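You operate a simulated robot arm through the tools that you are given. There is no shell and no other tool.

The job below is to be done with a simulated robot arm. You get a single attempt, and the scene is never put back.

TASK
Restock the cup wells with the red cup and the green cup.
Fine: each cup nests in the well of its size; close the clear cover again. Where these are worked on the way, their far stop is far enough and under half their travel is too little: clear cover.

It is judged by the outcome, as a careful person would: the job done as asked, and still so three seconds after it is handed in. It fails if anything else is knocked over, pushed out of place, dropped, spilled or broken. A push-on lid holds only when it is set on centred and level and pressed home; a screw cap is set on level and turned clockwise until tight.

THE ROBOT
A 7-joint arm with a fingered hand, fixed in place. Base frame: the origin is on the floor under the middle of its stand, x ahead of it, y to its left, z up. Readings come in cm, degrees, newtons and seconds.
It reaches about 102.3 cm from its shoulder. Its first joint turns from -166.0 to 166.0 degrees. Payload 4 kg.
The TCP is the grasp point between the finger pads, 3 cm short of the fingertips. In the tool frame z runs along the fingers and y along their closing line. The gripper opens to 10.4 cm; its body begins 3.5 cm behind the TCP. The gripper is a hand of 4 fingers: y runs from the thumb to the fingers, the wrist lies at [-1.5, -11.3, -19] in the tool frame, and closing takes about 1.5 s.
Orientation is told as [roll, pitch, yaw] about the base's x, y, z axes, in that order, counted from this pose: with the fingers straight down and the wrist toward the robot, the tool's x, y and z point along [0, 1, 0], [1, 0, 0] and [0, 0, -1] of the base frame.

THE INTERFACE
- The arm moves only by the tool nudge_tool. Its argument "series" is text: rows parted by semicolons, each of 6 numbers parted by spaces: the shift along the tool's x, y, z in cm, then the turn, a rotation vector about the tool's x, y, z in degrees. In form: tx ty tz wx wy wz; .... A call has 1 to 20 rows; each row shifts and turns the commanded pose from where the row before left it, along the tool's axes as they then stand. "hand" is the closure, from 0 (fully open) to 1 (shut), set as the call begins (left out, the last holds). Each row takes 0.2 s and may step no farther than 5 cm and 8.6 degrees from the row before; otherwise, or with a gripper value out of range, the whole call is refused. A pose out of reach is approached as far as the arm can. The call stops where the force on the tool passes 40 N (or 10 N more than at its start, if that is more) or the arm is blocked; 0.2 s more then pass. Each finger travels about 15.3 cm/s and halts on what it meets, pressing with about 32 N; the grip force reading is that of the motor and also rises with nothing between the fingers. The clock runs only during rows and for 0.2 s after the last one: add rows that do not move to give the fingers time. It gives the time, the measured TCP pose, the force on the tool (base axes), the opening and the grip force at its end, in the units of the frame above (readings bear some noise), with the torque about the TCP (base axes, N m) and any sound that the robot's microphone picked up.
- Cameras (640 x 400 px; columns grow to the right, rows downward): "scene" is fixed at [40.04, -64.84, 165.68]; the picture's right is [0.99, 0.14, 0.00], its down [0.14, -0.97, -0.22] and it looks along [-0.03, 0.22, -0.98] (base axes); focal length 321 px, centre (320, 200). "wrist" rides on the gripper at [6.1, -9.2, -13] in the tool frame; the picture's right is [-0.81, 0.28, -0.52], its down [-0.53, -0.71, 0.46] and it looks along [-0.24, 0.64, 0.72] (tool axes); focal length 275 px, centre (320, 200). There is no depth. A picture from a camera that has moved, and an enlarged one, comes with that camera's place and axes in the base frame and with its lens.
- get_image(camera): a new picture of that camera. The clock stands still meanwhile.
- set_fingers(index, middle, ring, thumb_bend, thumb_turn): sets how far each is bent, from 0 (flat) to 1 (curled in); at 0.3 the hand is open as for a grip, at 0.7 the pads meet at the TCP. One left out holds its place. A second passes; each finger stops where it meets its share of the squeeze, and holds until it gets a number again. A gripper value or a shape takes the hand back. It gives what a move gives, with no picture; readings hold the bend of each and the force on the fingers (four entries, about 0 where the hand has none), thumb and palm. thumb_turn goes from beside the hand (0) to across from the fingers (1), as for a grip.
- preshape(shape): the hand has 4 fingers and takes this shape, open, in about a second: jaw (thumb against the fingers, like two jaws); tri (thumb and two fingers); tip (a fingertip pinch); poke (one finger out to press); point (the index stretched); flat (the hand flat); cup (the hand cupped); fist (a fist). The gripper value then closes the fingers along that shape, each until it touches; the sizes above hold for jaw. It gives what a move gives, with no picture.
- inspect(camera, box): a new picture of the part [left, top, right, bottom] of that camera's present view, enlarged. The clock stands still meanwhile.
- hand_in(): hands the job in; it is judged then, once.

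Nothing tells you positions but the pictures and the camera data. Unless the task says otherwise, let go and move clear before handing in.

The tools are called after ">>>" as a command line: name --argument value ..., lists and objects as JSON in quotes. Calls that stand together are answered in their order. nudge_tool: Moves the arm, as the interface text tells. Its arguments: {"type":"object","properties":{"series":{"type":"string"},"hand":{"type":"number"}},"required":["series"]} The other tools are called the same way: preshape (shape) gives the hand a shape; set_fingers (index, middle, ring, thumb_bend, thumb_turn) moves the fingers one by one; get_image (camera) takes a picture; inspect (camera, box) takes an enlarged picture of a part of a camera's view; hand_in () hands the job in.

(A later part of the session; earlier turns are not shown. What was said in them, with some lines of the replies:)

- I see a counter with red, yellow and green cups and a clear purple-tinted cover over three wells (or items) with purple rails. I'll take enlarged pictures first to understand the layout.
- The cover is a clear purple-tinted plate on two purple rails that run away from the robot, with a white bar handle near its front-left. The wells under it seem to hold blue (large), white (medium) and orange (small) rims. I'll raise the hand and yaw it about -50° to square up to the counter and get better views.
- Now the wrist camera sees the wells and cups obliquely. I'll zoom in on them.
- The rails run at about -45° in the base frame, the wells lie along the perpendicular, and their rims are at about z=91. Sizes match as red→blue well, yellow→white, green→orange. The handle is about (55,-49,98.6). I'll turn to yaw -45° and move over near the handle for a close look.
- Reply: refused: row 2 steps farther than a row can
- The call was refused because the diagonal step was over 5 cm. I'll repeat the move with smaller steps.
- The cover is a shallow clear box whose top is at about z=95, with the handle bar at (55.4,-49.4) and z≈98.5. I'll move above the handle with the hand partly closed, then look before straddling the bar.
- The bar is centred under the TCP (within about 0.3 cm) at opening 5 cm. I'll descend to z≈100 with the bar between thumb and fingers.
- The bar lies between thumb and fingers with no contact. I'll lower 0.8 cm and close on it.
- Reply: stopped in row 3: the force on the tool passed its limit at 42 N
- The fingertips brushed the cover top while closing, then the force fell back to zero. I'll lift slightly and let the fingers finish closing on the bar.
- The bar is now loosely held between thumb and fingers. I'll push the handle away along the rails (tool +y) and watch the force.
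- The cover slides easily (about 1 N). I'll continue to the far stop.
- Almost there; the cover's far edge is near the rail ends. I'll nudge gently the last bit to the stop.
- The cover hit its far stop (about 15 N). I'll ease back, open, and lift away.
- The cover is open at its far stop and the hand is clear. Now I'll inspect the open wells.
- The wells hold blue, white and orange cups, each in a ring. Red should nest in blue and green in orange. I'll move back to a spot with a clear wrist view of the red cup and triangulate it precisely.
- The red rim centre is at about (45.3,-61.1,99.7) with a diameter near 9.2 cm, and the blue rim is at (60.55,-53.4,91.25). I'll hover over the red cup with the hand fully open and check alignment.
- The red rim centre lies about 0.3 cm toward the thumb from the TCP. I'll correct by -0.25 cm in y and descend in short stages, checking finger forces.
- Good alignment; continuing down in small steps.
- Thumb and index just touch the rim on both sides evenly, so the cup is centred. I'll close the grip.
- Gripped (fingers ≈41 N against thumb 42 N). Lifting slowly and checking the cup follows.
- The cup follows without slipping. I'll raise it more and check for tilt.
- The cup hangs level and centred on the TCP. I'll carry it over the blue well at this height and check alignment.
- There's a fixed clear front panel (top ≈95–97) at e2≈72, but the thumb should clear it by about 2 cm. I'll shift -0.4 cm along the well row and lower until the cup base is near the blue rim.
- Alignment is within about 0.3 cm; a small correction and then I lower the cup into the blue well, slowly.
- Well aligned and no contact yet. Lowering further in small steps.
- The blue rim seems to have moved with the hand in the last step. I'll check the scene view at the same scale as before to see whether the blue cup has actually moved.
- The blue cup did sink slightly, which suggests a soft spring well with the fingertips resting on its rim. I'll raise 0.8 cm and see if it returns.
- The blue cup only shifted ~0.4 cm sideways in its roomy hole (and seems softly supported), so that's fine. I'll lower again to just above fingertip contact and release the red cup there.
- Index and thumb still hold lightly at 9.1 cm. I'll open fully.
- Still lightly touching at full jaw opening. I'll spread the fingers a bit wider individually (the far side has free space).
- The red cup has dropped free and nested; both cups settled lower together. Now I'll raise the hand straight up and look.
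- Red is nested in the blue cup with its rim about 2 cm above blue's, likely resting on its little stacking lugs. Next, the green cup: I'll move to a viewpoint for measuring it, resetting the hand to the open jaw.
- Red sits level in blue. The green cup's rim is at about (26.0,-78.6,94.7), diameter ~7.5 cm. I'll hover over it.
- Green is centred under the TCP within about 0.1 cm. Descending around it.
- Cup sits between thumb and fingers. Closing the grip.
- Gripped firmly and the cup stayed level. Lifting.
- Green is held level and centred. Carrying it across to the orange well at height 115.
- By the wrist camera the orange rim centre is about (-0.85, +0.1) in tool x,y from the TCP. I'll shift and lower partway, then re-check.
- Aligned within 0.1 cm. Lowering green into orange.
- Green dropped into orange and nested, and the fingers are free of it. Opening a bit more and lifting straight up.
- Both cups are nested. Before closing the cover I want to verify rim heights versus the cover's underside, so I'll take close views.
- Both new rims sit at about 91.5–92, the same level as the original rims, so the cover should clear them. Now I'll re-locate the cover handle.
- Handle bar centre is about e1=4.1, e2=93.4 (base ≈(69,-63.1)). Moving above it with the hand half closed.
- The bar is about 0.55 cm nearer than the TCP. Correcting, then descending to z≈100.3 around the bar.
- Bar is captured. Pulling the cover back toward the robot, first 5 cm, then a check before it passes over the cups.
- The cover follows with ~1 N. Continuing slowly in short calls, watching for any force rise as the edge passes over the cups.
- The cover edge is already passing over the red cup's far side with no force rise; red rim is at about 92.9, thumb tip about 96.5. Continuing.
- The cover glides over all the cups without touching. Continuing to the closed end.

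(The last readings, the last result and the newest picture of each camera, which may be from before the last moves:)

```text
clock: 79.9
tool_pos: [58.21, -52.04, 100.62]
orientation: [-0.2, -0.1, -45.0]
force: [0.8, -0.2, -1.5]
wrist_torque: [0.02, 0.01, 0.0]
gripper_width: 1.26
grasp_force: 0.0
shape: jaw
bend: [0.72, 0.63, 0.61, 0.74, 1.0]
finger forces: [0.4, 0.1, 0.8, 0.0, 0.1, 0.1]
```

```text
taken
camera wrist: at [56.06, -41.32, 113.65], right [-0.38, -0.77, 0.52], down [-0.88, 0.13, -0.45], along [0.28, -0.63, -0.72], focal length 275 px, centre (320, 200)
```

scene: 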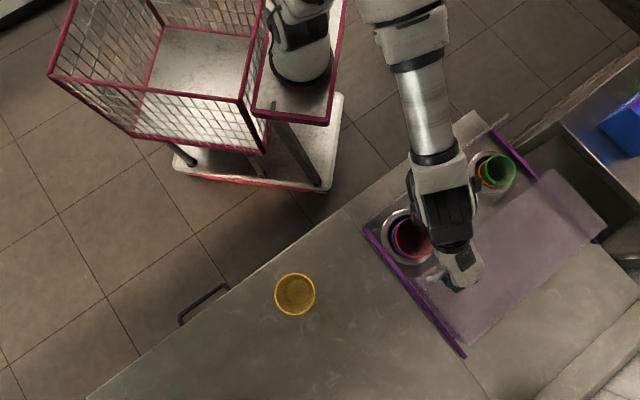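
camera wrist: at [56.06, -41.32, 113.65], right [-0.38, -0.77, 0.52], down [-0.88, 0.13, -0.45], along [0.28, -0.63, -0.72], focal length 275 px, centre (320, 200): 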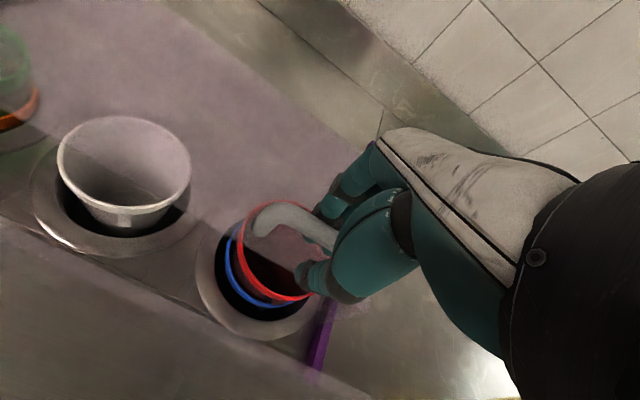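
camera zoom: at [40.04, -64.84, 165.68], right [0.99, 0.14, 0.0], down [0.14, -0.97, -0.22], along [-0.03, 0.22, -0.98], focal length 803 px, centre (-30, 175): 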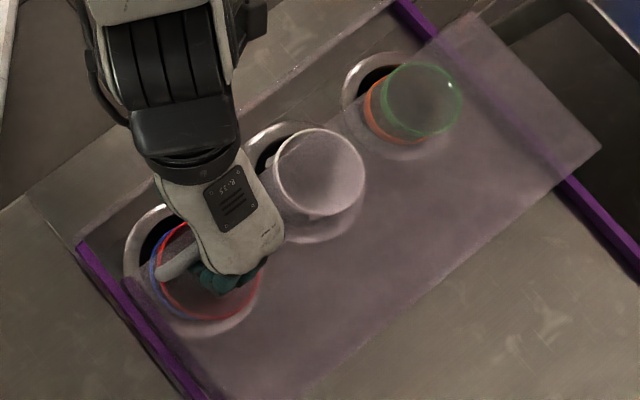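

>>> nudge_tool --series "0 -0.6 0 0 0 0; 0 -0.6 0 0 0 0; 0 -0.6 0 0 0 0; 0 -0.6 0 0 0 0; 0 -0.6 0 0 0 0; 0 0 0 0 0 0"

>>> inspect --camera "scene" --box '[360, 130, 560, 290]'

>>> inspect --camera "wrist" --box '[140, 180, 400, 390]'

```text
clock: 81.3
tool_pos: [56.04, -49.91, 100.62]
orientation: [-0.2, -0.1, -45.0]
force: [1.0, -0.3, -0.7]
wrist_torque: [0.01, -0.03, 0.01]
gripper_width: 1.26
grasp_force: 0.1
shape: jaw
bend: [0.72, 0.63, 0.61, 0.74, 1.0]
finger forces: [0.6, 0.0, 0.9, 0.0, 0.1, 0.0]
```

```text
2.50 times, centred on (460, 210) of scene
camera zoom: at [40.04, -64.84, 165.68], right [0.99, 0.14, 0.0], down [0.14, -0.97, -0.22], along [-0.03, 0.22, -0.98], focal length 803 px, centre (-30, 175)
```

zoom: 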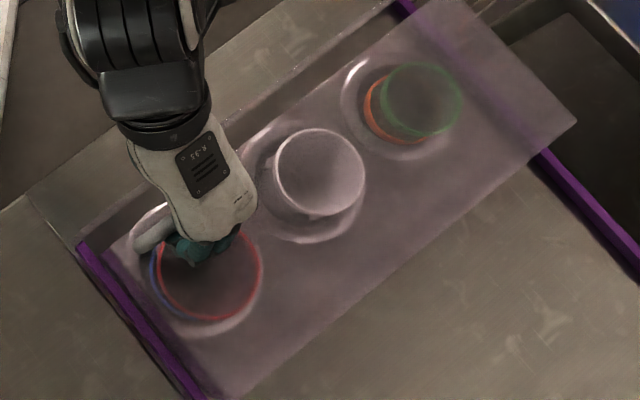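

```text
1.90 times, centred on (270, 285) of wrist
camera zoom: at [53.93, -39.19, 113.67], right [-0.38, -0.77, 0.52], down [-0.88, 0.13, -0.45], along [0.28, -0.63, -0.72], focal length 524 px, centre (415, 38)
```

zoom: 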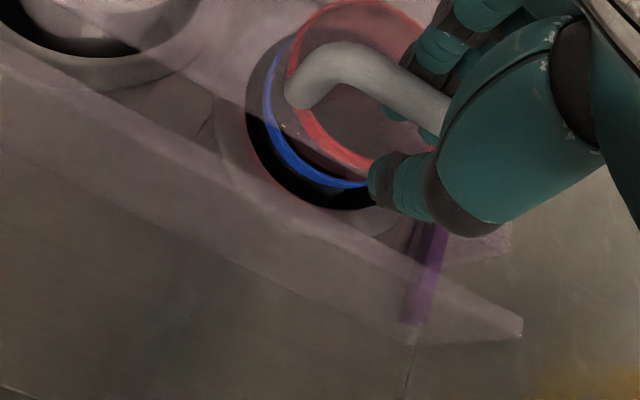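

Nearly closed; I'll nudge on gently until the near stop is felt.

>>> nudge_tool --series "0 -0.4 0 0 0 0; 0 -0.4 0 0 0 0; 0 -0.3 0 0 0 0; 0 0 0 0 0 0"

>>> inspect --camera "wrist" --box '[140, 180, 400, 390]'

>>> inspect --camera "scene" --box '[340, 110, 620, 290]'

```text
clock: 82.3
tool_pos: [55.38, -49.07, 100.68]
orientation: [-0.2, -0.1, -45.1]
force: [-0.5, -1.8, -0.9]
wrist_torque: [0.01, 0.01, 0.01]
gripper_width: 1.25
grasp_force: 0.0
shape: jaw
bend: [0.72, 0.63, 0.61, 0.74, 1.0]
finger forces: [0.6, 0.1, 0.9, 0.0, 0.0, 0.0]
```

```text
1.90 times, centred on (270, 285) of wrist
camera zoom: at [53.19, -38.37, 113.66], right [-0.38, -0.77, 0.52], down [-0.88, 0.13, -0.45], along [0.28, -0.63, -0.72], focal length 524 px, centre (415, 38)
```

zoom: 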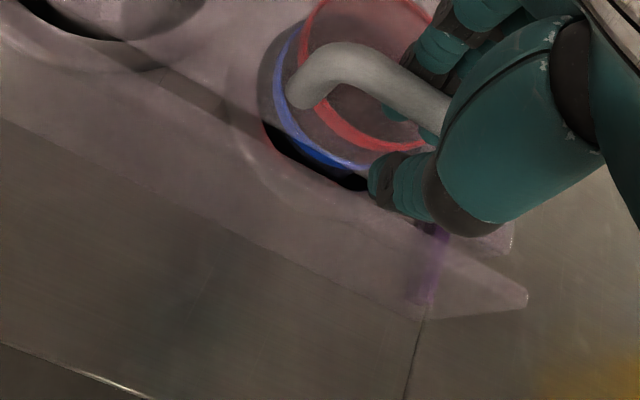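

```text
2.22 times, centred on (480, 200) of scene
camera zoom: at [40.04, -64.84, 165.68], right [0.99, 0.14, 0.0], down [0.14, -0.97, -0.22], along [-0.03, 0.22, -0.98], focal length 714 px, centre (-36, 200)
```

zoom: 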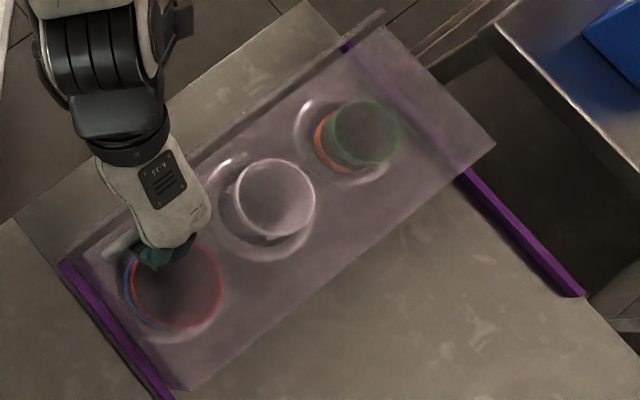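

Comparing with the initial picture, about 0.8 cm of travel remains. Nudging on.

>>> nudge_tool --series "0 -0.3 0 0 0 0; 0 -0.3 0 0 0 0; 0 -0.3 0 0 0 0; 0 0 0 0 0 0"

>>> inspect --camera "wrist" --box '[140, 180, 400, 390]'

>>> inspect --camera "scene" --box '[340, 110, 620, 290]'

```text
clock: 83.3
tool_pos: [54.75, -48.53, 100.68]
orientation: [-0.1, -0.1, -45.0]
force: [3.5, -3.2, -0.7]
wrist_torque: [-0.04, -0.03, 0.04]
gripper_width: 1.3
grasp_force: 0.0
shape: jaw
bend: [0.72, 0.63, 0.6, 0.74, 1.0]
finger forces: [2.5, 0.4, 2.3, 0.0, 0.0, 0.0]
```

```text
1.90 times, centred on (270, 285) of wrist
camera zoom: at [52.56, -37.76, 113.66], right [-0.38, -0.77, 0.52], down [-0.88, 0.12, -0.45], along [0.28, -0.63, -0.72], focal length 524 px, centre (415, 38)
```

zoom: 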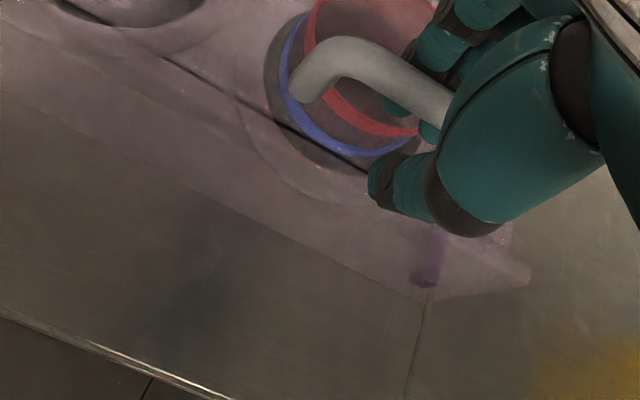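

```text
2.22 times, centred on (480, 200) of scene
camera zoom: at [40.04, -64.84, 165.68], right [0.99, 0.14, 0.0], down [0.14, -0.97, -0.22], along [-0.03, 0.22, -0.98], focal length 714 px, centre (-36, 200)
```

zoom: 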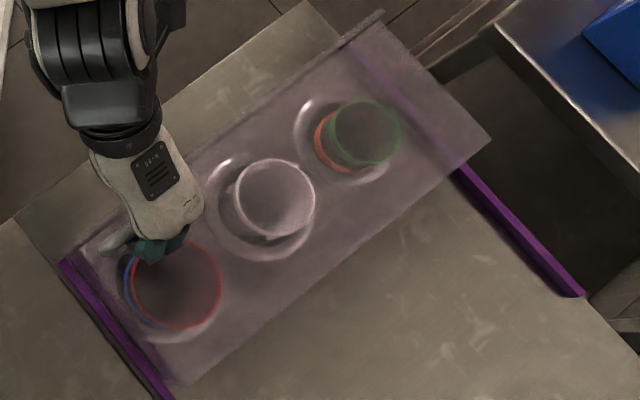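

Force is rising (≈5 N) and the cover outline now matches the starting closed position. One more small press to seat it against the stop.

>>> nudge_tool --series "0 -0.3 0 0 0 0; 0 -0.2 0 0 0 0; 0 0 0 0 0 0"

>>> inspect --camera "scene" --box '[340, 110, 620, 290]'

```text
clock: 84.1
tool_pos: [54.43, -48.31, 100.59]
orientation: [-0.2, -0.1, -45.0]
force: [11.0, -9.9, -1.4]
wrist_torque: [-0.07, -0.14, 0.13]
gripper_width: 1.37
grasp_force: 0.1
shape: jaw
bend: [0.72, 0.61, 0.57, 0.74, 1.0]
finger forces: [6.0, 1.9, 4.3, 0.1, 0.0, 0.0]
```

```text
2.22 times, centred on (480, 200) of scene
camera zoom: at [40.04, -64.84, 165.68], right [0.99, 0.14, 0.0], down [0.14, -0.97, -0.22], along [-0.03, 0.22, -0.98], focal length 714 px, centre (-36, 200)
```

zoom: 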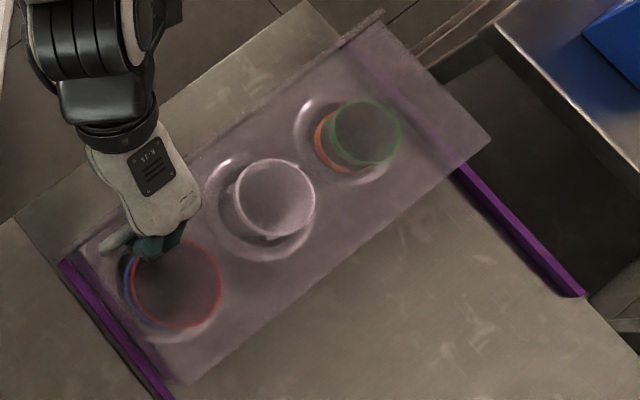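

At the stop (≈15 N). I'll relax the press, then open the fingers and lift straight up.

>>> nudge_tool --series "0 0.4 0 0 0 0; 0 0 0 0 0 0"

>>> nudge_tool --series "0 0 0 0 0 0; 0 0 0 0 0 0; 0 0 0 0 0 0; 0 0 0 0 0 0" --hand 0.5

>>> inspect --camera "wrist" --box '[140, 180, 400, 390]'

>>> inspect --camera "scene" --box '[340, 110, 620, 290]'

```text
clock: 84.7
tool_pos: [54.65, -48.51, 100.58]
orientation: [-0.2, 0.0, -44.9]
force: [5.0, -3.8, -1.7]
wrist_torque: [0.0, -0.06, 0.04]
gripper_width: 1.3
grasp_force: 0.0
shape: jaw
bend: [0.72, 0.63, 0.59, 0.74, 1.0]
finger forces: [2.6, 0.4, 2.3, 0.0, 0.0, 0.0]
```

```text
clock: 85.7
tool_pos: [54.58, -48.47, 100.79]
orientation: [-0.1, -0.2, -45.0]
force: [-1.0, 0.2, -0.5]
wrist_torque: [0.0, 0.04, -0.02]
gripper_width: 5.14
grasp_force: 0.1
shape: jaw
bend: [0.74, 0.45, 0.41, 0.7, 1.0]
finger forces: [0.0, 0.0, 0.0, 0.0, 0.0, 0.1]
```

```text
1.90 times, centred on (270, 285) of wrist
camera zoom: at [52.47, -37.71, 113.68], right [-0.38, -0.77, 0.52], down [-0.88, 0.13, -0.45], along [0.28, -0.63, -0.72], focal length 524 px, centre (415, 38)
```

zoom: 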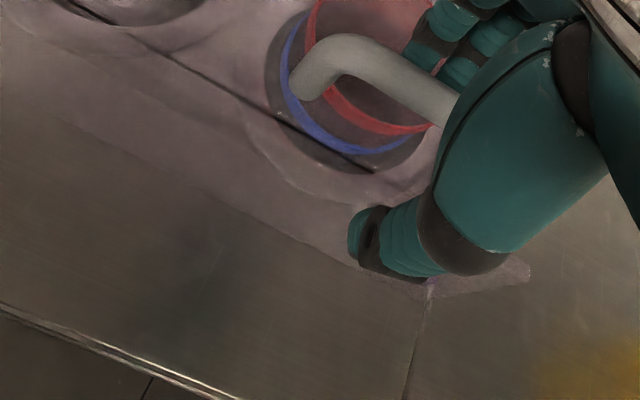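

```text
2.22 times, centred on (480, 200) of scene
camera zoom: at [40.04, -64.84, 165.68], right [0.99, 0.14, 0.0], down [0.14, -0.97, -0.22], along [-0.03, 0.22, -0.98], focal length 714 px, centre (-36, 200)
```

zoom: 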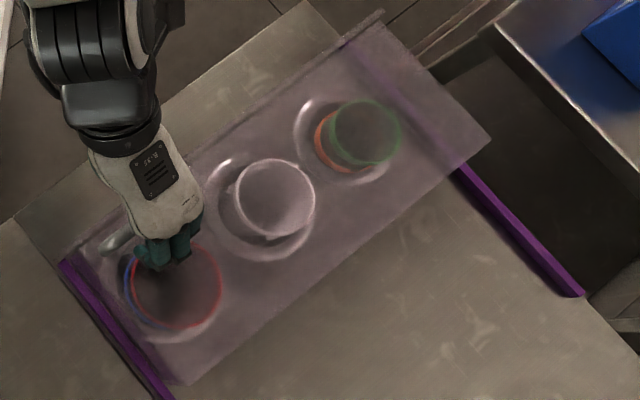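

The cover stayed closed. Lifting straight up and backing away.

>>> nudge_tool --series "0 0 -1 0 0 0; 0 0 -2 0 0 0; 0 0 -3 0 0 0; 0 0 -4 0 0 0; 0 0 -4 0 0 0; 0 0 -4 0 0 0; 0 -4 -2 0 0 0; 0 -4 0 0 0 0; 0 -4 0 0 0 0; 0 -4 0 0 0 0; 0 0 0 0 0 0"

>>> get_image --camera "wrist"

>>> get_image --camera "scene"

>>> inspect --camera "scene" --box '[340, 110, 620, 290]'

```text
clock: 88.1
tool_pos: [43.31, -37.0, 120.48]
orientation: [-0.2, 0.1, -45.0]
force: [-0.1, 0.2, -0.2]
wrist_torque: [0.0, -0.02, 0.02]
gripper_width: 5.17
grasp_force: 0.1
shape: jaw
bend: [0.74, 0.45, 0.41, 0.7, 1.0]
finger forces: [0.0, 0.1, 0.0, 0.1, 0.0, 0.1]
```

```text
taken
camera wrist: at [41.11, -26.34, 133.62], right [-0.38, -0.77, 0.52], down [-0.88, 0.13, -0.45], along [0.28, -0.63, -0.72], focal length 275 px, centre (320, 200)
```

wrist: 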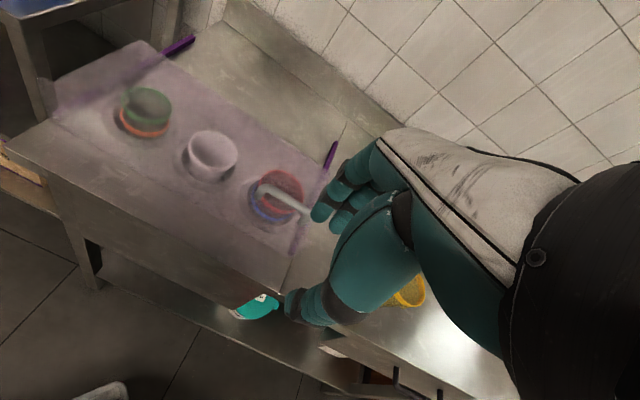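

```text
taken
```

scene: 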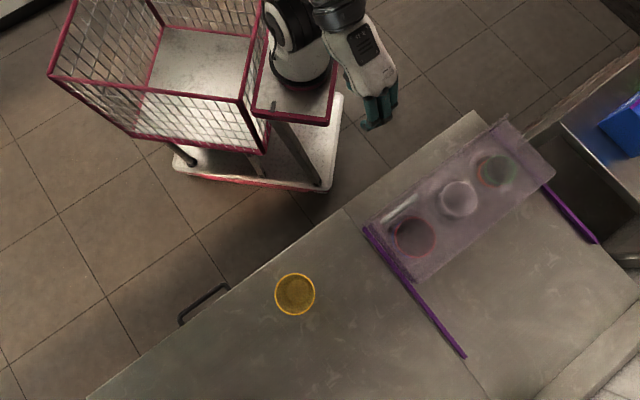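

```text
2.22 times, centred on (480, 200) of scene
camera zoom: at [40.04, -64.84, 165.68], right [0.99, 0.14, 0.0], down [0.14, -0.97, -0.22], along [-0.03, 0.22, -0.98], focal length 714 px, centre (-36, 200)
```

zoom: 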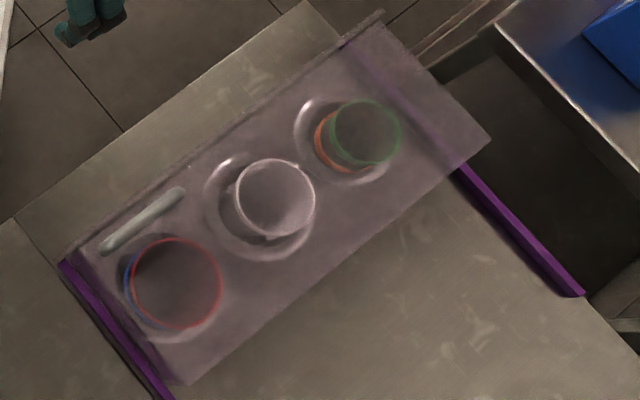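

The cover is back in its original position with red in blue and green in orange. One last close look at the nesting before handing in.

>>> inspect --camera "wrist" --box '[90, 60, 330, 250]'

```text
2.11 times, centred on (210, 155) of wrist
camera zoom: at [41.11, -26.34, 133.62], right [-0.38, -0.77, 0.52], down [-0.88, 0.13, -0.45], along [0.28, -0.63, -0.72], focal length 580 px, centre (552, 295)
```

zoom: 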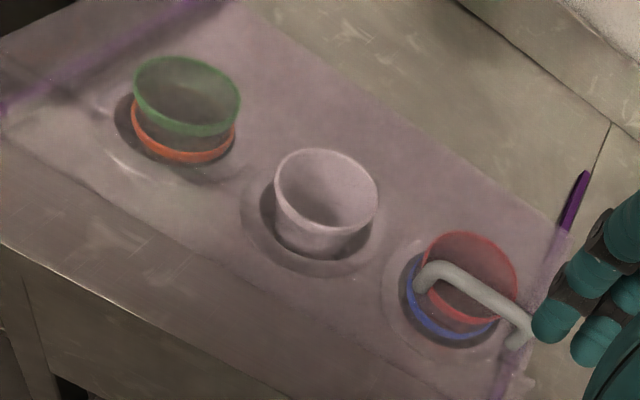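

The red and green cups sit level in their wells under the closed cover. The yellow cup is untouched and the arm is clear. Handing in.

>>> hand_in

```text
The job is handed in.
```

The red cup is nested in the blue-cup well and the green cup in the orange-cup well. The clear cover is closed again. I've handed the job in; no verdict has come back yet.

- **Cups:** in the last pictures, both new cups sit level, each with its rim about 2.5 cm above the cup it nests in. As each cup went in, the well cup under it sank about 1.5–2.5 cm. The new rims ended up roughly where the old ones were.
- **Cover:** I opened it to its far stop before loading. Closing it, I felt it reach the near stop. It passed over the cups without catching, and its outline and handle match where they started.
- **Moved on the way:** fitting the red cup pushed the blue cup about 0.4 cm sideways in its hole. When I first closed the hand on the cover handle, the fingers briefly pressed past the 40 N limit, probably on the top of the cover. Nothing showed damage afterwards.
- **The rest:** I didn't touch the yellow or white cups. The arm has let go and is clear of the counter.
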